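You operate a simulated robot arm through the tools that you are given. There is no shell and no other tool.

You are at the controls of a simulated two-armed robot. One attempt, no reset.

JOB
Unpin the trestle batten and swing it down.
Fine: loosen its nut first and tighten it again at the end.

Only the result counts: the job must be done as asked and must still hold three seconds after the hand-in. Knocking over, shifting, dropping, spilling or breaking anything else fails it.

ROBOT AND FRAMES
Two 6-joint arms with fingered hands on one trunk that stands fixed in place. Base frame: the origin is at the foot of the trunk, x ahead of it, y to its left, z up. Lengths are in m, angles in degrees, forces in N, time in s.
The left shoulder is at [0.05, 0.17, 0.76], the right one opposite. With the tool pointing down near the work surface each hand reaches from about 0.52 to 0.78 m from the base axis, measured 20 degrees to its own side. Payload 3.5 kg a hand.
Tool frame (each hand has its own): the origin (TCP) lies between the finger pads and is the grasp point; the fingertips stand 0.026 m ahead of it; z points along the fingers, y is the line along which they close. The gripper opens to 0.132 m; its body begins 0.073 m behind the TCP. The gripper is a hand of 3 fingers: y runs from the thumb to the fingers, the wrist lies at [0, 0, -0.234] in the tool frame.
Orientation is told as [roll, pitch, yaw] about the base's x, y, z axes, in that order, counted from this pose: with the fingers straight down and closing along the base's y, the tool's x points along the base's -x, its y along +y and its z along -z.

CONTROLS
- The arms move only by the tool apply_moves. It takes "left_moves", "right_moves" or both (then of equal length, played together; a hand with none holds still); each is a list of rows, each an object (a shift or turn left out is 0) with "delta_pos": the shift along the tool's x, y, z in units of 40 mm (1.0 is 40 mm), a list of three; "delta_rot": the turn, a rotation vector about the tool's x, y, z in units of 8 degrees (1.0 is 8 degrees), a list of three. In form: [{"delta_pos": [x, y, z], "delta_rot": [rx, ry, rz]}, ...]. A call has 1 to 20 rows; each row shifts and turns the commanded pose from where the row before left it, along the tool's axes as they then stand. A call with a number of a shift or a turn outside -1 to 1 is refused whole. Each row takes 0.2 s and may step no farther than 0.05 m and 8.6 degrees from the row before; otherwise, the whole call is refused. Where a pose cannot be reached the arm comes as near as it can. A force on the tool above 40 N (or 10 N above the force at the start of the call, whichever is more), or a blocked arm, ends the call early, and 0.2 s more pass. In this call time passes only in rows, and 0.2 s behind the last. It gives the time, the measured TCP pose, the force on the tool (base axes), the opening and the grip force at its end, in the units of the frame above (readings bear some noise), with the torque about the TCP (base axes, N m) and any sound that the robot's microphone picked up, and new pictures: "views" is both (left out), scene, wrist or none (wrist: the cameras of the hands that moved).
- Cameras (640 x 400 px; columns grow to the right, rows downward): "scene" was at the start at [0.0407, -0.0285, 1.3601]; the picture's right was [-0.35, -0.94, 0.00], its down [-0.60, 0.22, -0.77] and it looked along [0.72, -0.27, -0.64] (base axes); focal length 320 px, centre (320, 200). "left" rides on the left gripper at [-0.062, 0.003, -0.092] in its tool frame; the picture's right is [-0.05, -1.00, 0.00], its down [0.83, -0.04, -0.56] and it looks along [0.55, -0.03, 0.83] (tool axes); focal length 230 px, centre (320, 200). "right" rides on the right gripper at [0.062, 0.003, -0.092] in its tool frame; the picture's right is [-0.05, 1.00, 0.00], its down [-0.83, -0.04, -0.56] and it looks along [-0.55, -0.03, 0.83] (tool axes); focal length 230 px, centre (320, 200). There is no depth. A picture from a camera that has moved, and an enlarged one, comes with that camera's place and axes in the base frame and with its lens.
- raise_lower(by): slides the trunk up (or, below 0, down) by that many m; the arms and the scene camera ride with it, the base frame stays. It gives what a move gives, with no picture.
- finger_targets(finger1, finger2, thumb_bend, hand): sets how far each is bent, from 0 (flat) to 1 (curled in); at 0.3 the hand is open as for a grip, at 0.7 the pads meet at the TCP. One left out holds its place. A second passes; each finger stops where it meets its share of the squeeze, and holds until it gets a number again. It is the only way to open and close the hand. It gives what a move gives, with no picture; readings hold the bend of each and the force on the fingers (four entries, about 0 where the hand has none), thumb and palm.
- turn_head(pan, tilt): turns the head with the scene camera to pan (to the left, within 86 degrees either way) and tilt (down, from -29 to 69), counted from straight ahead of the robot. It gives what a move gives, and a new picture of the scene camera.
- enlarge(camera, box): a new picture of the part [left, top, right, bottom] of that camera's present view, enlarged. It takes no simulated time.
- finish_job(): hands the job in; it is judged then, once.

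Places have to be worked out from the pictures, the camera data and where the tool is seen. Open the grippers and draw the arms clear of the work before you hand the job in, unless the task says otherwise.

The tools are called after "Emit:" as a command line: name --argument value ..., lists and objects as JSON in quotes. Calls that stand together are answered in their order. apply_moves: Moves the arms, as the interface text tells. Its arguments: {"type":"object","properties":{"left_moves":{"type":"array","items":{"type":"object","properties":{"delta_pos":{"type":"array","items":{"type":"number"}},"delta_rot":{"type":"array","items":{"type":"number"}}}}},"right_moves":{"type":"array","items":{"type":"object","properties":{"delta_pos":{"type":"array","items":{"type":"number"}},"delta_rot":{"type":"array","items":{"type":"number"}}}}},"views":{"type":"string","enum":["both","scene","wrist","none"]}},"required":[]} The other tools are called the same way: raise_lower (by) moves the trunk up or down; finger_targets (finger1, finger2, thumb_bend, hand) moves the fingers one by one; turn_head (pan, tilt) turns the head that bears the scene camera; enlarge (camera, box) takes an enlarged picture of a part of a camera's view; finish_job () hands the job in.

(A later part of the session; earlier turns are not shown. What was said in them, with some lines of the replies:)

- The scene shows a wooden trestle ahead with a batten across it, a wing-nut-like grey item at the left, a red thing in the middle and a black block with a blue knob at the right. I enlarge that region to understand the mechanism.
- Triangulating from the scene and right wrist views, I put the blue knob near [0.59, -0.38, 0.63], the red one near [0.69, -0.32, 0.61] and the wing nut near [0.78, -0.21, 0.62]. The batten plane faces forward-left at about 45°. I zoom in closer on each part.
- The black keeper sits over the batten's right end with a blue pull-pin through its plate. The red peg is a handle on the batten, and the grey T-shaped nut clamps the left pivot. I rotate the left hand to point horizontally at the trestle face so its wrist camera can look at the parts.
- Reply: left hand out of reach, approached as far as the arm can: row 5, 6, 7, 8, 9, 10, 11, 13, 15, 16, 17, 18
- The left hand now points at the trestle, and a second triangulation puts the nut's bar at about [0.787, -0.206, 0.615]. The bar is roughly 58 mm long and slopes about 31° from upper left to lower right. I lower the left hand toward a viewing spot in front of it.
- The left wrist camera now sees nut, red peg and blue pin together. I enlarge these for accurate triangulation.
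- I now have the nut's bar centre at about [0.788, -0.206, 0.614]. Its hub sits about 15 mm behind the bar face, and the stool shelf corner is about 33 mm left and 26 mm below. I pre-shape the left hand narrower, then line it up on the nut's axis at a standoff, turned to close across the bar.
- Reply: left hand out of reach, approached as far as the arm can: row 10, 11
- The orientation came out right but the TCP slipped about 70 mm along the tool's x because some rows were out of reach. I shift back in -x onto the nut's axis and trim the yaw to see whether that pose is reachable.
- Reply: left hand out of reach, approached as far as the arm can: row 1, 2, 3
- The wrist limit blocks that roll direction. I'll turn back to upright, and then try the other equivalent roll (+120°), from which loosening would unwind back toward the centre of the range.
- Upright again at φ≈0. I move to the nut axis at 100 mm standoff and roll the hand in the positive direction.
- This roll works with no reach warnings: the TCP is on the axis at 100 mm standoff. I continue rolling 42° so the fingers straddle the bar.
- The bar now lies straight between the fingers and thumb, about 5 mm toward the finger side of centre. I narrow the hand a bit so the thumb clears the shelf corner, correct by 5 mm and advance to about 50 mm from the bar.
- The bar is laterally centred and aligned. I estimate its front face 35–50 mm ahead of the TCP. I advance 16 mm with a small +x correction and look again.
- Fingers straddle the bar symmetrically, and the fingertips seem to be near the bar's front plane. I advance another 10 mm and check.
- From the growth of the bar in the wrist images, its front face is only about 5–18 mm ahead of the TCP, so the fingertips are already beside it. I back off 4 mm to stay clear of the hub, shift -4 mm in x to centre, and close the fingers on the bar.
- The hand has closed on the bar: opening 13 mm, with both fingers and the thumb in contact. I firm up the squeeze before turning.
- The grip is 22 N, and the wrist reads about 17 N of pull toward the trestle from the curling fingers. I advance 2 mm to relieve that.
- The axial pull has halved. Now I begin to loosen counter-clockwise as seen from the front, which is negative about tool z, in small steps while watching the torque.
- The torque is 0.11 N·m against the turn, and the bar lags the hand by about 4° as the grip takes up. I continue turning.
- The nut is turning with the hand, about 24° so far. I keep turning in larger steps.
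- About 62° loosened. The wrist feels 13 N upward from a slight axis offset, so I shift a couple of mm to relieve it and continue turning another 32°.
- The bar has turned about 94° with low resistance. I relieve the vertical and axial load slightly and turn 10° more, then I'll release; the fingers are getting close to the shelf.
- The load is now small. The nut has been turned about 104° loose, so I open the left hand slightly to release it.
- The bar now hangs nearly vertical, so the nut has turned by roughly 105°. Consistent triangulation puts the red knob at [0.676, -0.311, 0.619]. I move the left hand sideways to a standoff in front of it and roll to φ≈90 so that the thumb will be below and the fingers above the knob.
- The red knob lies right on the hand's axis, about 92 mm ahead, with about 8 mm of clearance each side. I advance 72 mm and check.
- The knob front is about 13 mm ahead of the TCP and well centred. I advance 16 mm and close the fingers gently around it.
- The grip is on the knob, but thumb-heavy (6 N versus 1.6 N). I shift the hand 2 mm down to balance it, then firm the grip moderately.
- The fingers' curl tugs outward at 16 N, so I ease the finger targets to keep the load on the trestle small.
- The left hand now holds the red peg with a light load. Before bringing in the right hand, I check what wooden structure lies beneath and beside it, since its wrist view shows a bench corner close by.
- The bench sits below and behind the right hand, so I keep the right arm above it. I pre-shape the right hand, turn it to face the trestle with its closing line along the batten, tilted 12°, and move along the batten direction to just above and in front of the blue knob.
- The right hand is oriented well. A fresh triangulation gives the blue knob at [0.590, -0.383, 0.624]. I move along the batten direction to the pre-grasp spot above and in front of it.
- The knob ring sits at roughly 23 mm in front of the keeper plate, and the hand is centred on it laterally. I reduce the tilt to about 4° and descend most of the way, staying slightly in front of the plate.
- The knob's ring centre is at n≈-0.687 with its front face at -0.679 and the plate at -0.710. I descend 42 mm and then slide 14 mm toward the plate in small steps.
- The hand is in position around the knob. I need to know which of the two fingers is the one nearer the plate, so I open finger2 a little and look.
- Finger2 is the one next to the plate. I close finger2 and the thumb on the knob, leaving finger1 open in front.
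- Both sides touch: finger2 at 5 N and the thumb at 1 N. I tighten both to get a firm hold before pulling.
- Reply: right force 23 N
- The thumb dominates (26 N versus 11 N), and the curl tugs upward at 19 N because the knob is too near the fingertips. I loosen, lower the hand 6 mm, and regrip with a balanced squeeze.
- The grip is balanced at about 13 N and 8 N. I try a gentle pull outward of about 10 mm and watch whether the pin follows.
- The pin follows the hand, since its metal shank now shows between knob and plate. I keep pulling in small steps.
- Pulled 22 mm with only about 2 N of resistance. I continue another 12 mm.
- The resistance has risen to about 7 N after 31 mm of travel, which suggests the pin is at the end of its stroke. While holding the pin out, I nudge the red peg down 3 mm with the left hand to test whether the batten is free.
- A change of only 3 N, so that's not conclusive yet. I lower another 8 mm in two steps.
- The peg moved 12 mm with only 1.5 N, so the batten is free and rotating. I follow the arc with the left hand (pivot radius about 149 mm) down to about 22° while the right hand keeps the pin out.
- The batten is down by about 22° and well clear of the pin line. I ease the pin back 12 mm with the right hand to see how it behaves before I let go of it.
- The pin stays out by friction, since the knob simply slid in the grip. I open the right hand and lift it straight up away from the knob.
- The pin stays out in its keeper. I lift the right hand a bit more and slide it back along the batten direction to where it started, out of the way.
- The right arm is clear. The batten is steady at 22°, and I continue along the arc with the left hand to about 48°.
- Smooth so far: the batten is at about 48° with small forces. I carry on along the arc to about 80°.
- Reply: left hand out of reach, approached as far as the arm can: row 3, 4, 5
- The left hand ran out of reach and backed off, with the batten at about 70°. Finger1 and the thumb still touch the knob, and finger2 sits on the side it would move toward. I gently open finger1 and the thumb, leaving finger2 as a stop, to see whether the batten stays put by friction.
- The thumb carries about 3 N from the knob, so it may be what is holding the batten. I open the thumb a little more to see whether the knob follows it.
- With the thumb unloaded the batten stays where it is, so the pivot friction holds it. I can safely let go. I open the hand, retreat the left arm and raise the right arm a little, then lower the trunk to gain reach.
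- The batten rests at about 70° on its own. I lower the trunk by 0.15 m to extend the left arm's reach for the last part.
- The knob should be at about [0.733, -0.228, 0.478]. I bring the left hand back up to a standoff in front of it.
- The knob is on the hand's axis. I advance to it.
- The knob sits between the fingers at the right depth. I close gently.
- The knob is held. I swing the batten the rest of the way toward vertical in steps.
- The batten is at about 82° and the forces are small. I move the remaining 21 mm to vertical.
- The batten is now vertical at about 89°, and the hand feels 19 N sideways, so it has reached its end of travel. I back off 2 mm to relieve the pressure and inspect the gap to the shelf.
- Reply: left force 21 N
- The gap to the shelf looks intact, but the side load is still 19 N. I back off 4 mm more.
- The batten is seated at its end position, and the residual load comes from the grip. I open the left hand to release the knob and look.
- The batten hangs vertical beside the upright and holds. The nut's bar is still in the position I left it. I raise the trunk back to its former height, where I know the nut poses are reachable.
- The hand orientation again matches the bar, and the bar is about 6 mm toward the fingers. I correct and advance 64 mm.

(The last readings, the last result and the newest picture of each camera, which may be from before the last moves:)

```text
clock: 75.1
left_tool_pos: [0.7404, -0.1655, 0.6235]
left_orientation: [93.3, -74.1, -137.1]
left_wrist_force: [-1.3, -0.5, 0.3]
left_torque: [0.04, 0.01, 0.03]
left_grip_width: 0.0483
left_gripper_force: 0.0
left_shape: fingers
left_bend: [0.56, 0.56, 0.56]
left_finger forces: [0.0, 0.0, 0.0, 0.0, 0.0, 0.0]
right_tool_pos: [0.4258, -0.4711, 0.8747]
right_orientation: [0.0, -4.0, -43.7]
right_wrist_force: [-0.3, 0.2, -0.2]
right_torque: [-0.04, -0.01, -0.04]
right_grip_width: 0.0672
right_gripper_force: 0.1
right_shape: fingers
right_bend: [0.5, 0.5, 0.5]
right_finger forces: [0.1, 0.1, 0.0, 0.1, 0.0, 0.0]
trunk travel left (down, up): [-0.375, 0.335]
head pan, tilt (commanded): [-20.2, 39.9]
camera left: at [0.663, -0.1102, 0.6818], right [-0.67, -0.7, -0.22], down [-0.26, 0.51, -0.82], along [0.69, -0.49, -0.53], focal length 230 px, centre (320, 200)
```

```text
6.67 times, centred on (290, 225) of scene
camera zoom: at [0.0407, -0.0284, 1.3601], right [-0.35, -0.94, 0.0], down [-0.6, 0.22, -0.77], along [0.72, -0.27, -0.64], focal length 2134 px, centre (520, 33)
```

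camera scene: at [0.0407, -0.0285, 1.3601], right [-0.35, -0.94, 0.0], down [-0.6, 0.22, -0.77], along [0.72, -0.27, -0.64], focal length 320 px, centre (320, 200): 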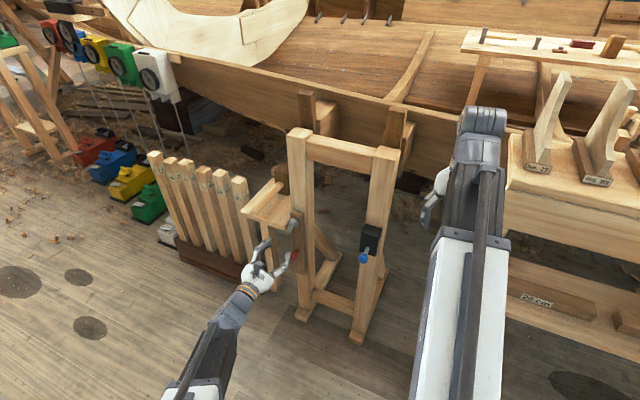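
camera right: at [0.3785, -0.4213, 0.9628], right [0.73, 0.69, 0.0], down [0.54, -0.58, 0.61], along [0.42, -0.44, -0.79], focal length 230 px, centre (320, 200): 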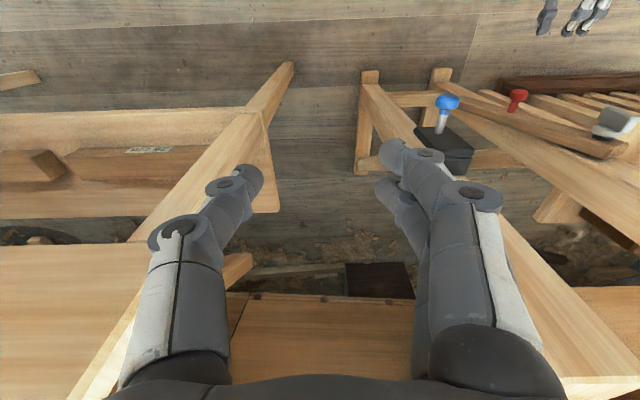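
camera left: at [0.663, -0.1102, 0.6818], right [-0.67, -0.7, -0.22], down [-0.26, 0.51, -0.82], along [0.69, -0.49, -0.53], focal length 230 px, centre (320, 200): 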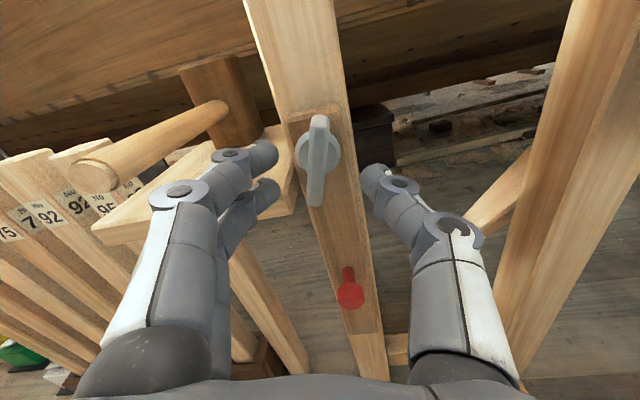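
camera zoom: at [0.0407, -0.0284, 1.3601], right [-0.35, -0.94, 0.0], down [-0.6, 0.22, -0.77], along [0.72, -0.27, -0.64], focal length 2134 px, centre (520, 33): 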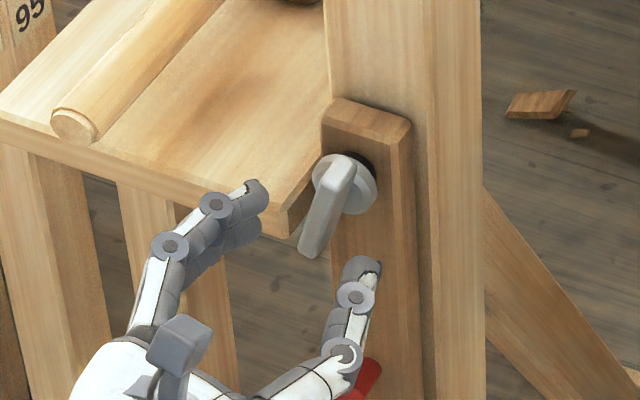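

The bar is centred with a slight 4° tilt. I rotate the hand 4° to match, advance the last 34 mm and close.

Emit:
apply_moves --left_moves '[{"delta_rot": [0, 0, 0.5]}, {"delta_pos": [0, 0.03, 0.43]}, {"delta_pos": [0, 0, 0.42]}]' --views "wrist"

Emit:
enlarge --camera "left" --box '[240, 100, 400, 260]'

Emit:
enlarge --camera "scene" --box '[265, 200, 315, 250]'

```text
clock: 75.9
left_tool_pos: [0.7651, -0.1894, 0.6243]
left_orientation: [92.8, -70.2, -136.6]
left_wrist_force: [0.3, -0.2, -1.2]
left_torque: [0.03, 0.0, 0.02]
left_grip_width: 0.0486
left_gripper_force: 0.1
left_shape: fingers
left_bend: [0.56, 0.56, 0.56]
left_finger forces: [0.0, 0.0, 0.1, 0.0, 0.0, 0.0]
right_tool_pos: [0.4259, -0.4708, 0.8749]
right_orientation: [-0.1, -4.0, -43.7]
right_wrist_force: [-0.4, -0.4, -0.4]
right_torque: [0.01, 0.01, 0.02]
right_grip_width: 0.0671
right_gripper_force: 0.2
right_shape: fingers
right_bend: [0.5, 0.5, 0.5]
right_finger forces: [0.1, 0.0, 0.1, 0.0, 0.0, 0.1]
trunk travel left (down, up): [-0.375, 0.335]
head pan, tilt (commanded): [-20.2, 39.9]
camera left: at [0.6847, -0.136, 0.6817], right [-0.66, -0.69, -0.29], down [-0.22, 0.55, -0.8], along [0.72, -0.47, -0.52], focal length 230 px, centre (320, 200)
```

left: 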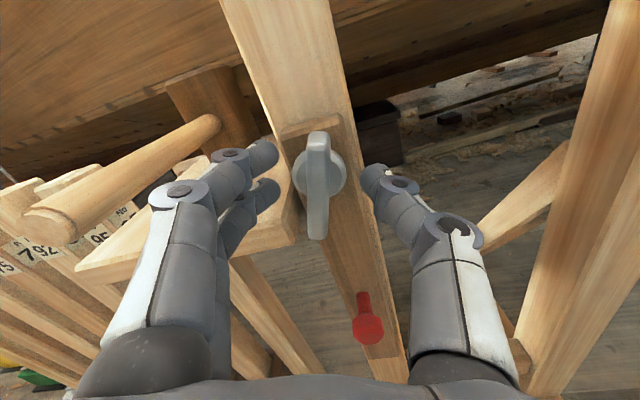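

```text
2.50 times, centred on (320, 180) of left
camera zoom: at [0.6847, -0.136, 0.6817], right [-0.66, -0.69, -0.29], down [-0.22, 0.55, -0.8], along [0.72, -0.47, -0.52], focal length 575 px, centre (320, 250)
```

zoom: 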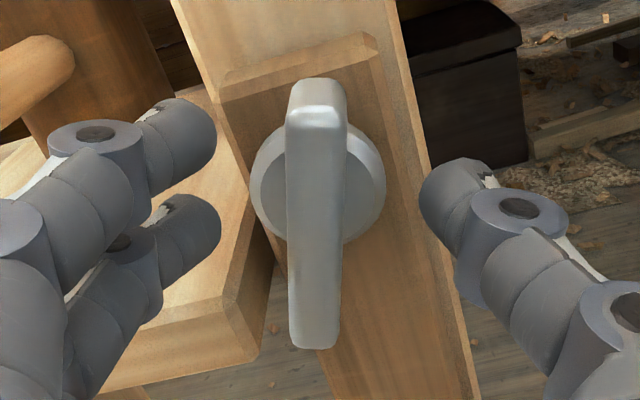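

```text
8.00 times, centred on (290, 225) of scene
camera zoom: at [0.0408, -0.0284, 1.3601], right [-0.35, -0.94, 0.0], down [-0.6, 0.22, -0.77], along [0.72, -0.27, -0.64], focal length 2561 px, centre (560, 0)
```

zoom: 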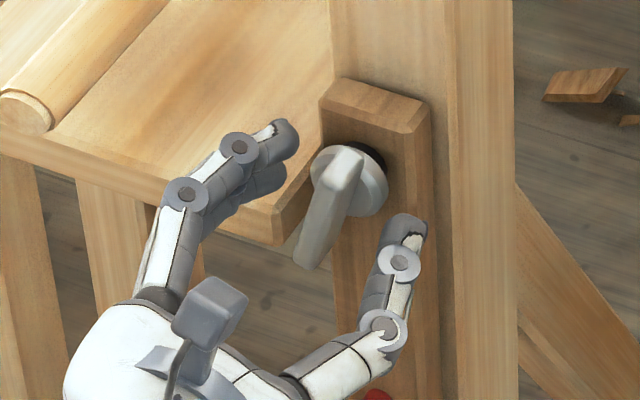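

Everything is lined up with the bar between finger and thumb. I close and firm the grip.

Emit:
finger_targets --hand "left" --finger1 0.72 --finger2 0.72 --thumb_bend 0.7

Emit:
finger_targets --hand "left" --finger1 0.86 --finger2 0.86 --thumb_bend 0.84

```text
clock: 76.9
left_tool_pos: [0.765, -0.1896, 0.625]
left_orientation: [92.9, -70.1, -136.7]
left_wrist_force: [6.4, -1.3, 3.5]
left_torque: [-0.02, -0.04, 0.03]
left_grip_width: 0.013
left_gripper_force: 5.3
left_shape: fingers
left_bend: [0.69, 0.69, 0.69]
left_finger forces: [4.0, 3.9, 0.0, 0.0, 2.6, 0.0]
right_tool_pos: [0.4254, -0.4702, 0.8757]
right_orientation: [0.0, -3.9, -43.7]
right_wrist_force: [-0.1, -0.1, -0.1]
right_torque: [-0.01, 0.02, 0.0]
right_grip_width: 0.0671
right_gripper_force: 0.0
right_shape: fingers
right_bend: [0.5, 0.5, 0.5]
right_finger forces: [0.0, 0.1, 0.1, 0.0, 0.0, 0.0]
trunk travel left (down, up): [-0.375, 0.335]
head pan, tilt (commanded): [-20.2, 39.9]
```

```text
clock: 77.9
left_tool_pos: [0.7636, -0.189, 0.6239]
left_orientation: [92.7, -70.1, -136.6]
left_wrist_force: [11.9, -9.9, 3.1]
left_torque: [-0.02, -0.05, 0.08]
left_grip_width: 0.011
left_gripper_force: 21.7
left_shape: fingers
left_bend: [0.71, 0.71, 0.69]
left_finger forces: [10.9, 11.2, 0.0, 0.0, 19.9, 0.0]
right_tool_pos: [0.4271, -0.4715, 0.8754]
right_orientation: [0.1, -4.0, -43.8]
right_wrist_force: [-0.3, -1.1, 0.1]
right_torque: [-0.02, -0.05, 0.0]
right_grip_width: 0.067
right_gripper_force: 0.1
right_shape: fingers
right_bend: [0.5, 0.5, 0.5]
right_finger forces: [0.0, 0.0, 0.1, 0.0, 0.0, 0.0]
trunk travel left (down, up): [-0.375, 0.335]
head pan, tilt (commanded): [-20.2, 39.9]
```

The bar is gripped (11 mm, 22 N). I relieve the axial tug by 2 mm and start tightening clockwise, which is positive about tool z.

Emit:
apply_moves --left_moves '[{"delta_pos": [0, 0, 0.05]}, {"delta_rot": [0, 0, 0.6]}, {"delta_rot": [0, 0, 0.8]}, {"delta_rot": [0, 0, 0.8]}, {"delta_rot": [0, 0, 0.8]}]' --views "wrist"

Emit:
enlarge --camera "scene" --box '[250, 195, 330, 275]'

```text
clock: 79.1
left_tool_pos: [0.7651, -0.1895, 0.6236]
left_orientation: [91.4, -45.9, -135.0]
left_wrist_force: [-4.5, -6.8, -0.4]
left_torque: [-0.03, 0.06, -0.16]
left_grip_width: 0.0113
left_gripper_force: 23.7
left_shape: fingers
left_bend: [0.71, 0.72, 0.71]
left_finger forces: [10.4, 9.5, 0.0, 0.0, 26.8, 0.1]
right_tool_pos: [0.4255, -0.4708, 0.8758]
right_orientation: [0.0, -4.0, -43.7]
right_wrist_force: [0.1, -0.4, 0.8]
right_torque: [-0.02, 0.03, 0.0]
right_grip_width: 0.0674
right_gripper_force: 0.0
right_shape: fingers
right_bend: [0.5, 0.5, 0.5]
right_finger forces: [0.0, 0.1, 0.0, 0.0, 0.0, 0.1]
trunk travel left (down, up): [-0.375, 0.335]
head pan, tilt (commanded): [-20.2, 39.9]
camera left: at [0.6701, -0.1537, 0.6687], right [-0.52, -0.55, -0.66], down [-0.01, 0.77, -0.64], along [0.86, -0.32, -0.41], focal length 230 px, centre (320, 200)
```

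left: 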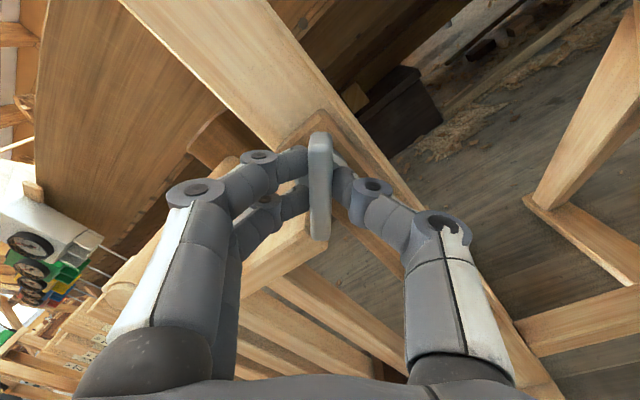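

```text
5.00 times, centred on (290, 235) of scene
camera zoom: at [0.0404, -0.0289, 1.3601], right [-0.35, -0.94, 0.0], down [-0.6, 0.22, -0.77], along [0.72, -0.27, -0.64], focal length 1601 px, centre (470, 25)
```

zoom: 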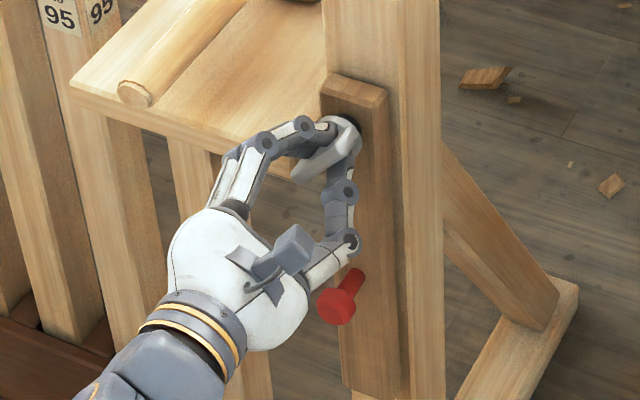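

The nut is turning with the hand. I continue clockwise another 32°.

Emit:
apply_moves --left_moves '[{"delta_rot": [0, 0, 0.8]}, {"delta_rot": [0, 0, 0.8]}, {"delta_rot": [0, 0, 0.8]}, {"delta_rot": [0, 0, 0.8]}, {"delta_rot": [0, 0, 0.8]}]' --views "wrist"

Emit:
enlarge --camera "scene" --box '[250, 195, 330, 275]'

```text
clock: 80.3
left_tool_pos: [0.7655, -0.1913, 0.623]
left_orientation: [91.0, -13.9, -134.3]
left_wrist_force: [-14.8, -11.5, -9.2]
left_torque: [-0.01, 0.26, -0.36]
left_grip_width: 0.0115
left_gripper_force: 24.1
left_shape: fingers
left_bend: [0.72, 0.72, 0.71]
left_finger forces: [9.3, 7.9, 0.0, 0.0, 31.5, 0.0]
right_tool_pos: [0.427, -0.4712, 0.8742]
right_orientation: [-0.1, -4.0, -43.6]
right_wrist_force: [0.1, -0.1, 0.5]
right_torque: [-0.01, 0.02, 0.01]
right_grip_width: 0.0675
right_gripper_force: 0.1
right_shape: fingers
right_bend: [0.5, 0.5, 0.5]
right_finger forces: [0.0, 0.0, 0.0, 0.1, 0.0, 0.0]
trunk travel left (down, up): [-0.375, 0.335]
head pan, tilt (commanded): [-20.2, 39.9]
camera left: at [0.6573, -0.1679, 0.6398], right [-0.19, -0.22, -0.96], down [0.16, 0.96, -0.25], along [0.97, -0.2, -0.15], focal length 230 px, centre (320, 200)
```

left: 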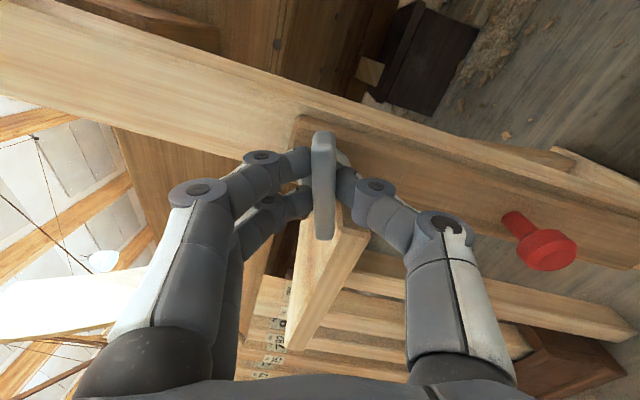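

```text
5.00 times, centred on (290, 235) of scene
camera zoom: at [0.0405, -0.0294, 1.36], right [-0.35, -0.94, 0.0], down [-0.6, 0.22, -0.77], along [0.72, -0.27, -0.64], focal length 1601 px, centre (470, 25)
```

zoom: 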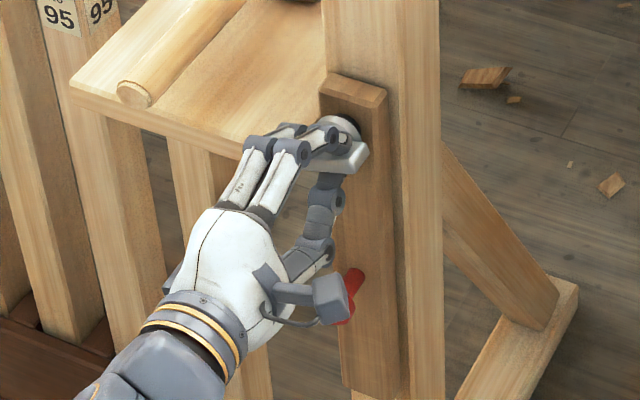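

The nut has turned about 56° back. Side load of 20 N has built up, so I shift the hand about 3 mm to relieve it and continue turning.

Emit:
apply_moves --left_moves '[{"delta_pos": [-0.08, -0.07, 0]}, {"delta_rot": [0, 0, 0.8]}, {"delta_rot": [0, 0, 0.8]}]' --views "none"

```text
clock: 81.1
left_tool_pos: [0.7637, -0.192, 0.6206]
left_orientation: [90.9, -1.2, -133.9]
left_wrist_force: [-6.1, -4.9, -4.9]
left_torque: [0.04, 0.13, -0.17]
left_grip_width: 0.0112
left_gripper_force: 24.8
left_shape: fingers
left_bend: [0.72, 0.72, 0.71]
left_finger forces: [11.6, 10.1, 0.0, 0.0, 27.3, 0.0]
right_tool_pos: [0.4262, -0.4701, 0.8751]
right_orientation: [-0.1, -4.0, -43.7]
right_wrist_force: [-0.2, 0.0, -0.3]
right_torque: [0.02, 0.02, 0.01]
right_grip_width: 0.0677
right_gripper_force: 0.1
right_shape: fingers
right_bend: [0.5, 0.5, 0.5]
right_finger forces: [0.0, 0.0, 0.1, 0.0, 0.0, 0.0]
trunk travel left (down, up): [-0.375, 0.335]
head pan, tilt (commanded): [-20.2, 39.9]
```

The load has dropped and the resisting torque is low at 0.06 N·m. I continue tightening 26° with a small relief shift.

Emit:
apply_moves --left_moves '[{"delta_pos": [-0.04, -0.03, 0]}, {"delta_rot": [0, 0, 0.8]}, {"delta_rot": [0, 0, 0.8]}, {"delta_rot": [0, 0, 0.8]}, {"delta_rot": [0, 0, 0.8]}]' --views "wrist"

Emit:
enlarge --camera "left" --box '[240, 100, 400, 260]'

Emit:
enlarge --camera "scene" --box '[250, 195, 330, 275]'

```text
clock: 82.3
left_tool_pos: [0.7636, -0.1917, 0.6195]
left_orientation: [91.0, 24.3, -133.5]
left_wrist_force: [4.8, 4.0, -6.0]
left_torque: [0.02, 0.17, 0.01]
left_grip_width: 0.0113
left_gripper_force: 24.4
left_shape: fingers
left_bend: [0.72, 0.72, 0.71]
left_finger forces: [11.5, 8.5, 0.0, 0.1, 28.0, 0.0]
right_tool_pos: [0.4275, -0.4703, 0.875]
right_orientation: [0.0, -4.0, -43.7]
right_wrist_force: [0.8, 0.8, 0.3]
right_torque: [0.03, 0.01, -0.02]
right_grip_width: 0.0675
right_gripper_force: 0.1
right_shape: fingers
right_bend: [0.5, 0.5, 0.5]
right_finger forces: [0.0, 0.1, 0.0, 0.1, 0.1, 0.0]
trunk travel left (down, up): [-0.375, 0.335]
head pan, tilt (commanded): [-20.2, 39.9]
camera left: at [0.6572, -0.169, 0.5959], right [0.26, 0.25, -0.93], down [0.13, 0.95, 0.3], along [0.96, -0.2, 0.21], focal length 230 px, centre (320, 200)
```

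left: 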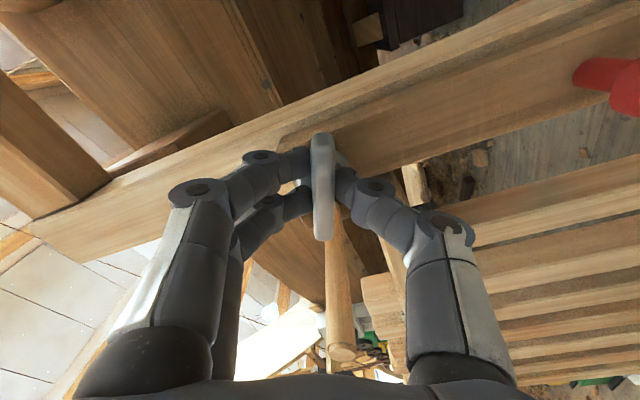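

```text
2.50 times, centred on (320, 180) of left
camera zoom: at [0.6572, -0.169, 0.5959], right [0.26, 0.25, -0.93], down [0.13, 0.95, 0.3], along [0.96, -0.2, 0.21], focal length 575 px, centre (320, 250)
```

zoom: 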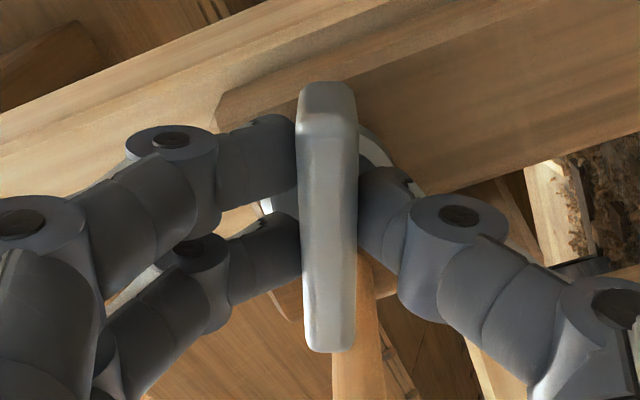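

```text
5.00 times, centred on (290, 235) of scene
camera zoom: at [0.0417, -0.0284, 1.36], right [-0.35, -0.94, 0.0], down [-0.6, 0.22, -0.77], along [0.72, -0.27, -0.64], focal length 1601 px, centre (470, 25)
```

zoom: 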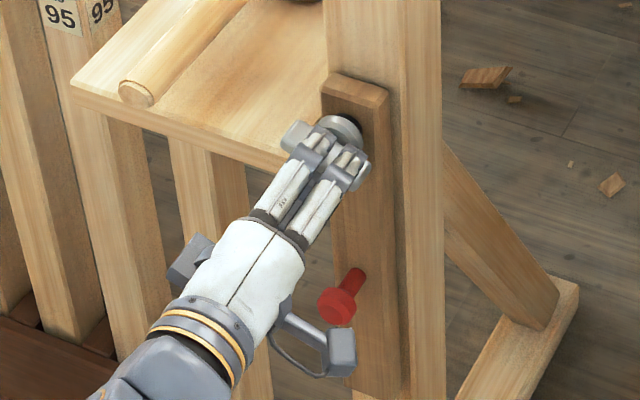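

The nut is within about 7° of its original angle, and the torque is rising (0.10 N·m). I keep tightening in single steps and watch the torque.

Emit:
apply_moves --left_moves '[{"delta_pos": [0, -0.03, 0], "delta_rot": [0, 0, 0.5]}, {"delta_rot": [0, 0, 0.5]}]' --views "none"

Emit:
enlarge --camera "left" --box '[240, 100, 400, 260]'

```text
clock: 82.9
left_tool_pos: [0.7638, -0.193, 0.619]
left_orientation: [91.0, 32.3, -133.2]
left_wrist_force: [3.3, 4.9, -5.8]
left_torque: [0.01, 0.19, 0.09]
left_grip_width: 0.0117
left_gripper_force: 24.8
left_shape: fingers
left_bend: [0.72, 0.72, 0.71]
left_finger forces: [11.9, 8.7, 0.1, 0.0, 29.4, 0.0]
right_tool_pos: [0.4266, -0.47, 0.875]
right_orientation: [0.0, -3.9, -43.8]
right_wrist_force: [0.0, 0.3, 0.3]
right_torque: [0.01, 0.03, -0.02]
right_grip_width: 0.0672
right_gripper_force: 0.0
right_shape: fingers
right_bend: [0.5, 0.5, 0.5]
right_finger forces: [0.0, 0.1, 0.1, 0.1, 0.0, 0.0]
trunk travel left (down, up): [-0.375, 0.335]
head pan, tilt (commanded): [-20.2, 39.9]
```

```text
2.50 times, centred on (320, 180) of left
camera zoom: at [0.6599, -0.1665, 0.5874], right [0.35, 0.34, -0.87], down [0.1, 0.91, 0.4], along [0.93, -0.23, 0.28], focal length 575 px, centre (320, 250)
```

zoom: 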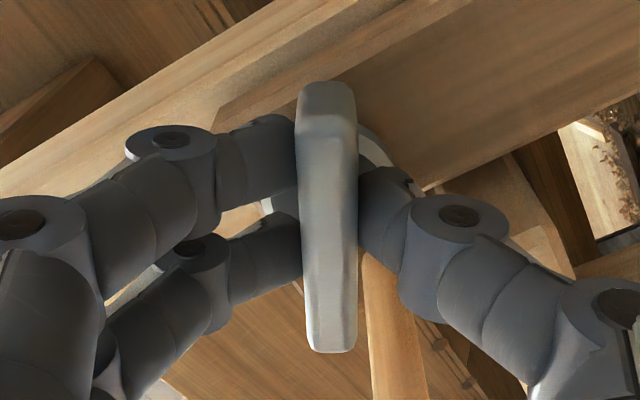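

The bar is back at about its original angle, with 0.12 N·m of resistance. I keep going a little to make sure it is truly tight.

Emit:
apply_moves --left_moves '[{"delta_pos": [0, -0.03, 0], "delta_rot": [0, 0, 0.6]}, {"delta_rot": [0, 0, 0.6]}]' --views "none"

Emit:
enlarge --camera "left" --box '[240, 100, 400, 260]'

Emit:
enlarge --camera "scene" --box '[270, 205, 315, 250]'

```text
clock: 83.5
left_tool_pos: [0.7631, -0.1919, 0.6186]
left_orientation: [91.3, 41.9, -133.1]
left_wrist_force: [4.3, 4.6, -5.7]
left_torque: [-0.04, 0.21, 0.09]
left_grip_width: 0.0117
left_gripper_force: 24.6
left_shape: fingers
left_bend: [0.72, 0.72, 0.71]
left_finger forces: [12.0, 8.7, 0.1, 0.0, 29.3, 0.0]
right_tool_pos: [0.427, -0.4707, 0.8755]
right_orientation: [-0.1, -4.1, -43.7]
right_wrist_force: [-0.6, 0.2, 0.4]
right_torque: [0.01, 0.0, 0.01]
right_grip_width: 0.0674
right_gripper_force: 0.2
right_shape: fingers
right_bend: [0.5, 0.5, 0.5]
right_finger forces: [0.0, 0.0, 0.0, 0.1, 0.1, 0.0]
trunk travel left (down, up): [-0.375, 0.335]
head pan, tilt (commanded): [-20.2, 39.9]
```

```text
2.50 times, centred on (320, 180) of left
camera zoom: at [0.6642, -0.1621, 0.5779], right [0.45, 0.44, -0.78], down [0.04, 0.86, 0.51], along [0.89, -0.26, 0.36], focal length 575 px, centre (320, 250)
```

zoom: 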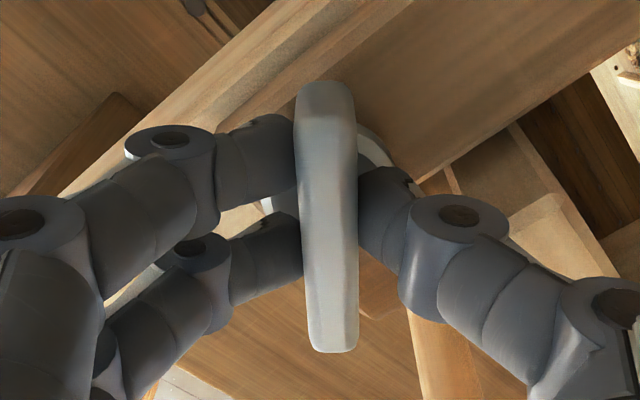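

```text
8.89 times, centred on (292, 228) of scene
camera zoom: at [0.0416, -0.0284, 1.3601], right [-0.35, -0.94, 0.0], down [-0.6, 0.22, -0.77], along [0.72, -0.27, -0.64], focal length 2846 px, centre (564, -44)
```

zoom: 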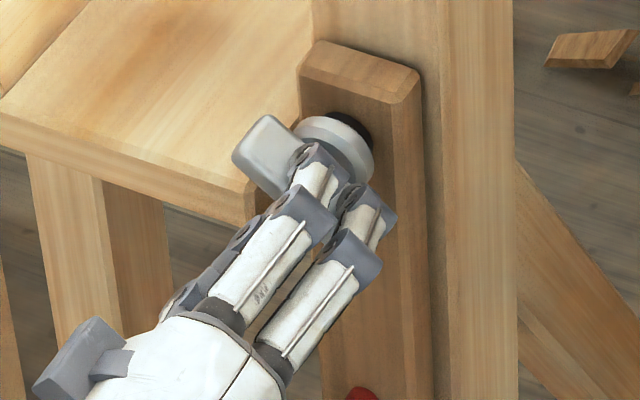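

The bar still follows and the torque is climbing (0.17 N·m), so the thread is taking up. I turn another 8–10° to get it properly tight.

Emit:
apply_moves --left_moves '[{"delta_pos": [0, -0.03, 0], "delta_rot": [0, 0, 0.6]}, {"delta_rot": [0, 0, 0.6]}]' --views "none"

Emit:
enlarge --camera "left" --box '[240, 100, 400, 260]'

```text
clock: 84.1
left_tool_pos: [0.7635, -0.1916, 0.6186]
left_orientation: [91.5, 51.5, -132.8]
left_wrist_force: [2.9, 3.4, -5.3]
left_torque: [-0.16, 0.33, 0.01]
left_grip_width: 0.0129
left_gripper_force: 26.8
left_shape: fingers
left_bend: [0.72, 0.72, 0.71]
left_finger forces: [15.4, 8.1, 0.1, 0.0, 30.2, 0.1]
right_tool_pos: [0.4273, -0.4698, 0.8753]
right_orientation: [-0.1, -3.9, -43.6]
right_wrist_force: [0.3, 0.2, 1.1]
right_torque: [-0.01, 0.0, -0.01]
right_grip_width: 0.0675
right_gripper_force: 0.0
right_shape: fingers
right_bend: [0.5, 0.5, 0.5]
right_finger forces: [0.1, 0.0, 0.0, 0.0, 0.0, 0.0]
trunk travel left (down, up): [-0.375, 0.335]
head pan, tilt (commanded): [-20.2, 39.9]
```

```text
2.50 times, centred on (320, 180) of left
camera zoom: at [0.6694, -0.1569, 0.5699], right [0.53, 0.53, -0.66], down [-0.02, 0.79, 0.61], along [0.85, -0.31, 0.43], focal length 575 px, centre (320, 250)
```

zoom: 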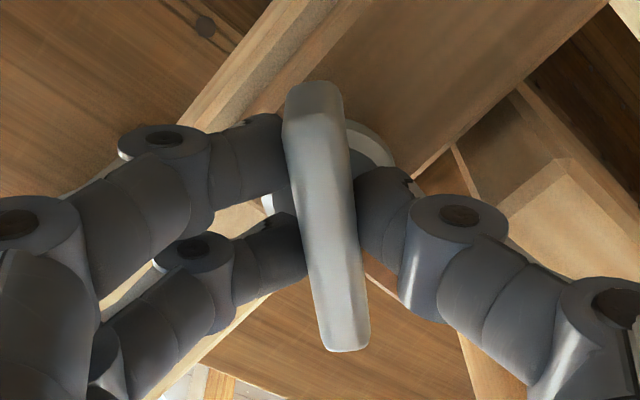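

The torque jumped to 0.34 N·m and the bar now lags the hand by about 7°, so the nut is tight. I open the left hand to release it.

Emit:
finger_targets --hand "left" --finger1 0.57 --finger2 0.57 --thumb_bend 0.6

Emit:
apply_moves --left_moves '[{"delta_pos": [0, 0, -0.4]}, {"delta_pos": [0, 0, -0.8]}, {"delta_pos": [0, 0, -0.9]}, {"delta_pos": [0, 0, -0.9]}]' --views "both"

Emit:
enlarge --camera "scene" --box '[240, 170, 400, 330]'

Emit:
enlarge --camera "scene" --box '[270, 205, 315, 250]'

```text
clock: 85.1
left_tool_pos: [0.7645, -0.1923, 0.6174]
left_orientation: [91.5, 51.5, -132.9]
left_wrist_force: [-0.3, -0.3, 1.0]
left_torque: [0.01, -0.02, 0.0]
left_grip_width: 0.0405
left_gripper_force: 0.0
left_shape: fingers
left_bend: [0.56, 0.56, 0.6]
left_finger forces: [0.0, 0.0, 0.1, 0.0, 0.0, 0.0]
right_tool_pos: [0.4266, -0.4702, 0.8742]
right_orientation: [0.1, -3.9, -43.6]
right_wrist_force: [1.0, -0.1, 0.0]
right_torque: [0.02, -0.02, -0.02]
right_grip_width: 0.0673
right_gripper_force: 0.1
right_shape: fingers
right_bend: [0.5, 0.5, 0.5]
right_finger forces: [0.1, 0.0, 0.0, 0.1, 0.0, 0.0]
trunk travel left (down, up): [-0.375, 0.335]
head pan, tilt (commanded): [-20.2, 39.9]
```

```text
clock: 86.1
left_tool_pos: [0.6766, -0.1092, 0.6157]
left_orientation: [91.6, 51.5, -132.7]
left_wrist_force: [-0.2, 0.2, -0.6]
left_torque: [0.0, 0.0, 0.01]
left_grip_width: 0.041
left_gripper_force: 0.1
left_shape: fingers
left_bend: [0.56, 0.56, 0.6]
left_finger forces: [0.0, 0.0, 0.1, 0.0, 0.0, 0.1]
right_tool_pos: [0.426, -0.471, 0.8744]
right_orientation: [0.0, -4.0, -43.7]
right_wrist_force: [-0.1, -0.2, 0.5]
right_torque: [-0.01, -0.02, 0.02]
right_grip_width: 0.0673
right_gripper_force: 0.1
right_shape: fingers
right_bend: [0.5, 0.5, 0.5]
right_finger forces: [0.0, 0.0, 0.0, 0.0, 0.0, 0.0]
trunk travel left (down, up): [-0.375, 0.335]
head pan, tilt (commanded): [-20.2, 39.9]
camera scene: at [0.0408, -0.0285, 1.3601], right [-0.35, -0.94, 0.0], down [-0.6, 0.22, -0.77], along [0.72, -0.27, -0.64], focal length 320 px, centre (320, 200)
camera left: at [0.5823, -0.0729, 0.568], right [0.53, 0.53, -0.66], down [-0.02, 0.79, 0.61], along [0.85, -0.31, 0.43], focal length 230 px, centre (320, 200)
```

scene: 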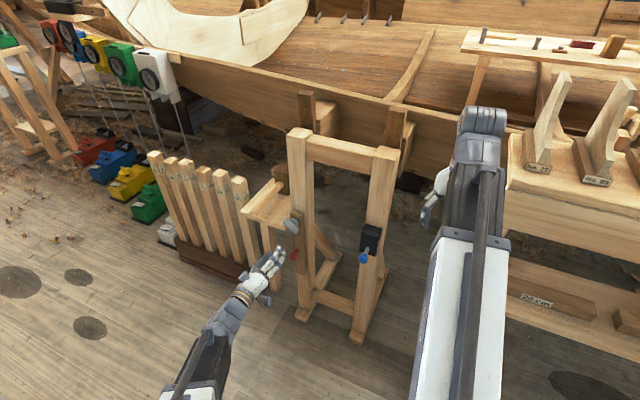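
left: 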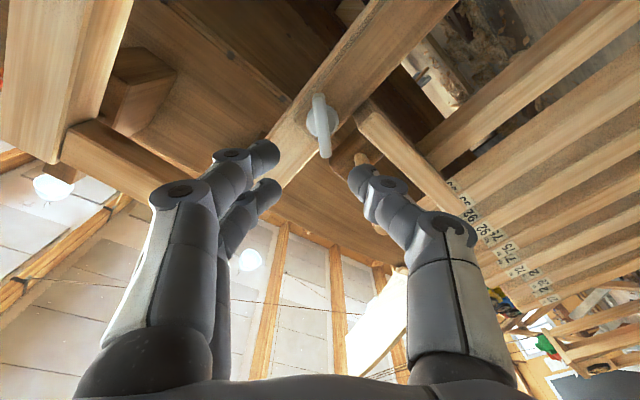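

```text
2.50 times, centred on (320, 250) of scene
camera zoom: at [0.0408, -0.0285, 1.3601], right [-0.35, -0.94, 0.0], down [-0.6, 0.22, -0.77], along [0.72, -0.27, -0.64], focal length 800 px, centre (320, 75)
```

zoom: 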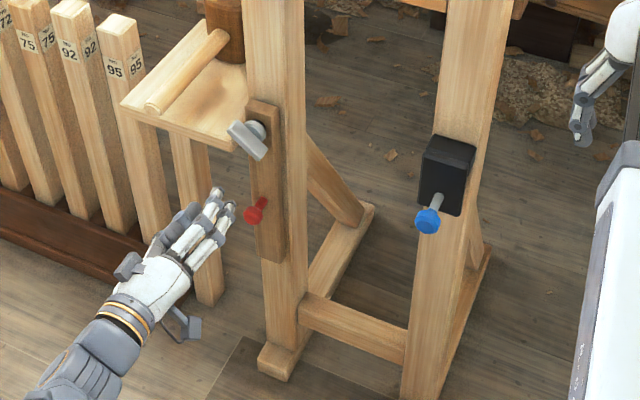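

```text
8.89 times, centred on (292, 228) of scene
camera zoom: at [0.0408, -0.0285, 1.3601], right [-0.35, -0.94, 0.0], down [-0.6, 0.22, -0.77], along [0.72, -0.27, -0.64], focal length 2846 px, centre (564, -44)
```

zoom: 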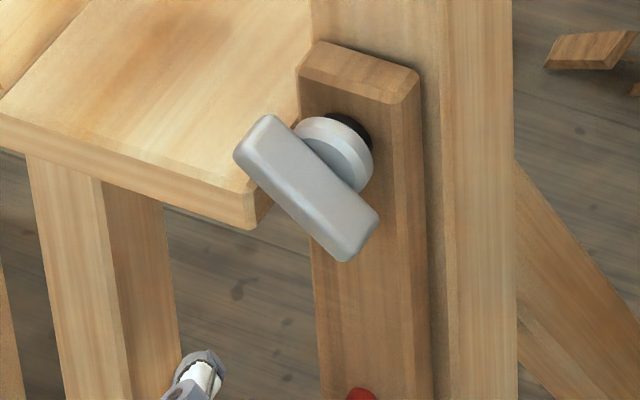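

The nut's bar is past its original angle and tight. The batten hangs exactly vertical, the pin is out, and the stool, mallet and trestle sit where they were. Now I draw the left hand clear, unrolling it first in free space.

Emit:
apply_moves --left_moves '[{"delta_rot": [0, 0, -1]}, {"delta_rot": [0, 0, -1]}, {"delta_rot": [0, 0, -1]}, {"delta_rot": [0, 0, -1]}, {"delta_rot": [0, 0, -1]}, {"delta_rot": [0, 0, -1]}, {"delta_rot": [0, 0, -1]}, {"delta_rot": [0, 0, -1]}, {"delta_rot": [0, 0, -1]}, {"delta_rot": [0, 0, -1]}, {"delta_rot": [0, 0, -1]}, {"delta_rot": [0, 0, -1]}, {"delta_rot": [0, 0, -1]}, {"delta_rot": [0, 0, -1]}, {"delta_rot": [0, 0, -1]}, {"delta_rot": [0, 0, -1]}, {"delta_rot": [0, 0, -1]}]' --views "scene"

Emit:
enlarge --camera "scene" --box '[240, 170, 400, 330]'

```text
clock: 89.7
left_tool_pos: [0.678, -0.1083, 0.6164]
left_orientation: [99.9, -84.6, -143.8]
left_wrist_force: [0.5, -0.7, 0.0]
left_torque: [0.01, -0.01, -0.01]
left_grip_width: 0.0406
left_gripper_force: 0.0
left_shape: fingers
left_bend: [0.56, 0.56, 0.6]
left_finger forces: [0.1, 0.0, 0.0, 0.0, 0.1, 0.1]
right_tool_pos: [0.4262, -0.4714, 0.8758]
right_orientation: [0.1, -4.0, -43.7]
right_wrist_force: [-0.8, -0.8, -0.1]
right_torque: [0.0, 0.02, 0.0]
right_grip_width: 0.0669
right_gripper_force: 0.1
right_shape: fingers
right_bend: [0.5, 0.5, 0.5]
right_finger forces: [0.1, 0.0, 0.0, 0.0, 0.1, 0.0]
trunk travel left (down, up): [-0.375, 0.335]
head pan, tilt (commanded): [-20.2, 39.9]
camera scene: at [0.0407, -0.0285, 1.3601], right [-0.35, -0.94, 0.0], down [-0.6, 0.22, -0.77], along [0.72, -0.27, -0.64], focal length 320 px, centre (320, 200)
```

scene: 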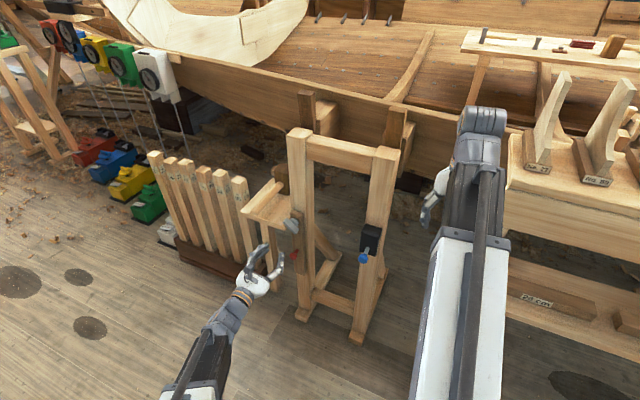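

```text
2.50 times, centred on (320, 250) of scene
camera zoom: at [0.0407, -0.0285, 1.3601], right [-0.35, -0.94, 0.0], down [-0.6, 0.22, -0.77], along [0.72, -0.27, -0.64], focal length 800 px, centre (320, 75)
```

zoom: 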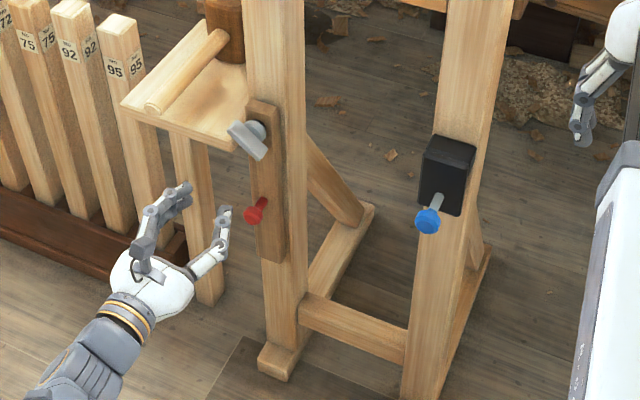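

Everything at the trestle is undisturbed. I swing the left hand up and back to a pointing-down parked pose away from the work, similar to where it started.

Emit:
apply_moves --left_moves '[{"delta_pos": [-0.4, 0, 0], "delta_rot": [-1, 0, 0]}, {"delta_pos": [-0.4, 0, 0], "delta_rot": [-1, 0, 0]}, {"delta_pos": [-0.4, 0, 0], "delta_rot": [-1, 0, 0]}, {"delta_pos": [-0.4, 0, 0], "delta_rot": [-1, 0, 0]}, {"delta_pos": [-0.4, 0, 0], "delta_rot": [-1, 0, 0]}, {"delta_pos": [-0.4, 0, 0], "delta_rot": [-0.45, 0, 0]}, {"delta_pos": [-0.15, 0.31, -0.23], "delta_rot": [0, 1, 0]}, {"delta_pos": [-0.15, 0.31, -0.23], "delta_rot": [0, 1, 0]}, {"delta_pos": [-0.15, 0.31, -0.23], "delta_rot": [0, 1, 0]}, {"delta_pos": [-0.15, 0.31, -0.23], "delta_rot": [0, 1, 0]}, {"delta_pos": [0, 0.31, -0.27], "delta_rot": [0, 1, 0]}, {"delta_pos": [0, 0.31, -0.27], "delta_rot": [0, 1, 0]}, {"delta_pos": [0, 0.31, -0.27], "delta_rot": [0, 1, 0]}, {"delta_pos": [0, 0.31, -0.27], "delta_rot": [0, 1, 0]}, {"delta_pos": [0.12, 0.31, -0.24], "delta_rot": [0, 1, 0]}, {"delta_pos": [0.12, 0.31, -0.24], "delta_rot": [0, 1, 0]}, {"delta_pos": [0.12, 0.31, -0.24], "delta_rot": [0, 1, 0]}]' --views "both"

Emit:
enlarge --camera "scene" --box '[220, 110, 420, 350]'

```text
clock: 93.3
left_tool_pos: [0.5654, -0.0123, 0.7966]
left_orientation: [12.4, -10.7, 0.2]
left_wrist_force: [-0.5, -0.4, -0.7]
left_torque: [0.01, -0.02, 0.0]
left_grip_width: 0.0409
left_gripper_force: 0.0
left_shape: fingers
left_bend: [0.56, 0.56, 0.6]
left_finger forces: [0.0, 0.0, 0.0, 0.0, 0.1, 0.1]
left hand out of reach, approached as far as the arm can: row 15, 16, 17
right_tool_pos: [0.426, -0.4705, 0.8763]
right_orientation: [0.0, -4.0, -43.7]
right_wrist_force: [0.1, -0.4, 0.3]
right_torque: [-0.01, 0.03, -0.01]
right_grip_width: 0.0673
right_gripper_force: 0.0
right_shape: fingers
right_bend: [0.5, 0.5, 0.5]
right_finger forces: [0.0, 0.0, 0.1, 0.1, 0.1, 0.1]
trunk travel left (down, up): [-0.375, 0.335]
head pan, tilt (commanded): [-20.2, 39.9]
camera scene: at [0.0407, -0.0285, 1.3601], right [-0.35, -0.94, 0.0], down [-0.6, 0.22, -0.77], along [0.72, -0.27, -0.64], focal length 320 px, centre (320, 200)
camera left: at [0.6087, -0.0274, 0.8978], right [0.09, -0.97, -0.2], down [-0.91, -0.16, 0.37], along [-0.39, 0.15, -0.91], focal length 230 px, centre (320, 200)
```

scene: 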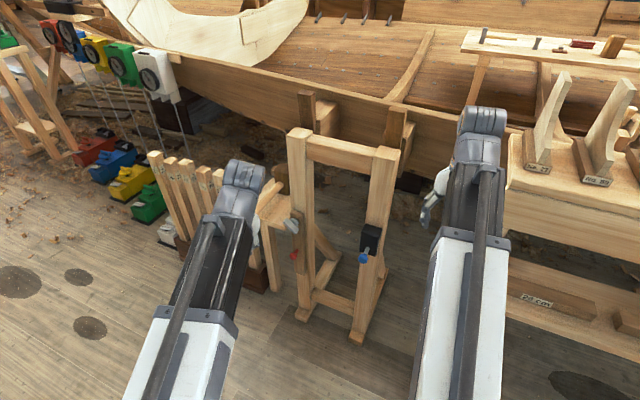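
left: 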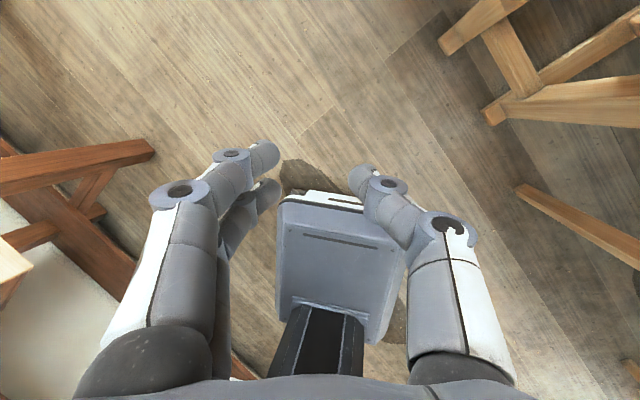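

```text
1.67 times, centred on (320, 230) of scene
camera zoom: at [0.0407, -0.0285, 1.3601], right [-0.35, -0.94, 0.0], down [-0.6, 0.22, -0.77], along [0.72, -0.27, -0.64], focal length 534 px, centre (320, 150)
```

zoom: 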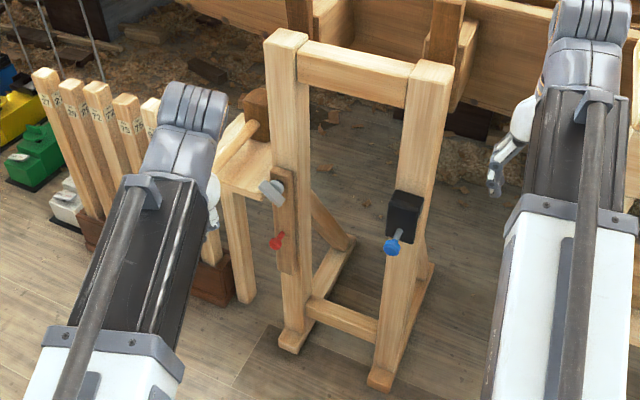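

Both arms are clear, and compared with the first pictures the trestle, stool, mallet and batten rack are all in their original places. I open both hands fully and take a last look at the nut, batten and pin.

Emit:
finger_targets --hand "left" --finger1 0.3 --finger2 0.3 --thumb_bend 0.3

Emit:
finger_targets --hand "right" --finger1 0.3 --finger2 0.3 --thumb_bend 0.3

Emit:
enlarge --camera "scene" --box '[265, 190, 395, 290]'

```text
clock: 94.3
left_tool_pos: [0.5645, -0.0119, 0.7981]
left_orientation: [12.5, -10.8, 0.2]
left_wrist_force: [1.0, -0.8, -0.3]
left_torque: [0.0, -0.03, -0.01]
left_grip_width: 0.134
left_gripper_force: 0.1
left_shape: fingers
left_bend: [0.3, 0.3, 0.3]
left_finger forces: [0.1, 0.0, 0.1, 0.1, 0.1, 0.1]
right_tool_pos: [0.4265, -0.4703, 0.8763]
right_orientation: [0.0, -4.0, -43.7]
right_wrist_force: [-0.2, 0.0, -0.7]
right_torque: [-0.03, 0.01, -0.02]
right_grip_width: 0.0673
right_gripper_force: 0.1
right_shape: fingers
right_bend: [0.5, 0.5, 0.5]
right_finger forces: [0.0, 0.0, 0.0, 0.0, 0.0, 0.0]
trunk travel left (down, up): [-0.375, 0.335]
head pan, tilt (commanded): [-20.2, 39.9]
```

```text
clock: 95.3
left_tool_pos: [0.5664, -0.0123, 0.7981]
left_orientation: [12.4, -10.9, 0.2]
left_wrist_force: [-0.7, -0.5, 0.2]
left_torque: [-0.02, 0.0, 0.0]
left_grip_width: 0.1337
left_gripper_force: 0.1
left_shape: fingers
left_bend: [0.3, 0.3, 0.3]
left_finger forces: [0.0, 0.1, 0.0, 0.0, 0.1, 0.0]
right_tool_pos: [0.4257, -0.4697, 0.8748]
right_orientation: [0.0, -4.0, -43.7]
right_wrist_force: [-0.5, -0.2, -0.2]
right_torque: [0.03, -0.01, -0.04]
right_grip_width: 0.1341
right_gripper_force: 0.1
right_shape: fingers
right_bend: [0.3, 0.3, 0.3]
right_finger forces: [0.1, 0.1, 0.1, 0.0, 0.0, 0.1]
trunk travel left (down, up): [-0.375, 0.335]
head pan, tilt (commanded): [-20.2, 39.9]
```

```text
4.00 times, centred on (330, 240) of scene
camera zoom: at [0.0407, -0.0285, 1.3601], right [-0.35, -0.94, 0.0], down [-0.6, 0.22, -0.77], along [0.72, -0.27, -0.64], focal length 1280 px, centre (280, 40)
```

zoom: 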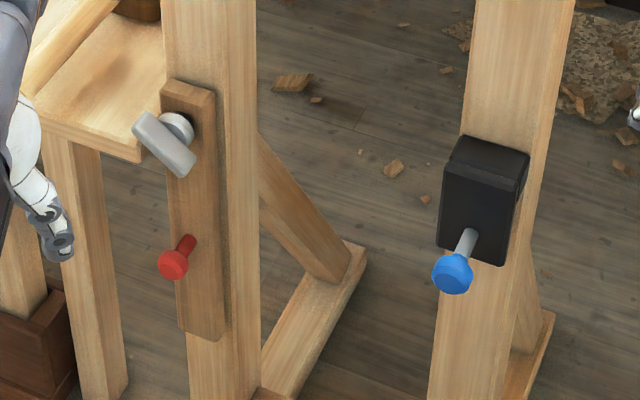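

The batten hangs vertical, the blue pin is drawn out in its keeper, the nut is tight again, and both hands are open and clear. I hand the job in.

Emit:
finish_job

```text
The job is handed in.
```

I unpinned the trestle batten, swung it down to hang vertically, and tightened its nut again. The job is handed in, but I haven't seen the result of the check.

- **Nut:** I turned it about 104° loose first. At the end I tightened it until the torque rose to 0.34 N·m, which left it about 10–14° past where it started.
- **Pin:** I drew the blue pin out of the batten. It stays out in its keeper by friction, and I left it there.
- **Batten:** I lowered it by the red peg until it reached its end of travel, at vertical. For a moment the hand pressed about 19 N sideways against that stop, and I then backed off.
- **Surroundings:** In the final pictures the trestle, stool, mallet and batten rack all sit where they did at the start.
- **Arms:** Both hands are open and clear of the work.
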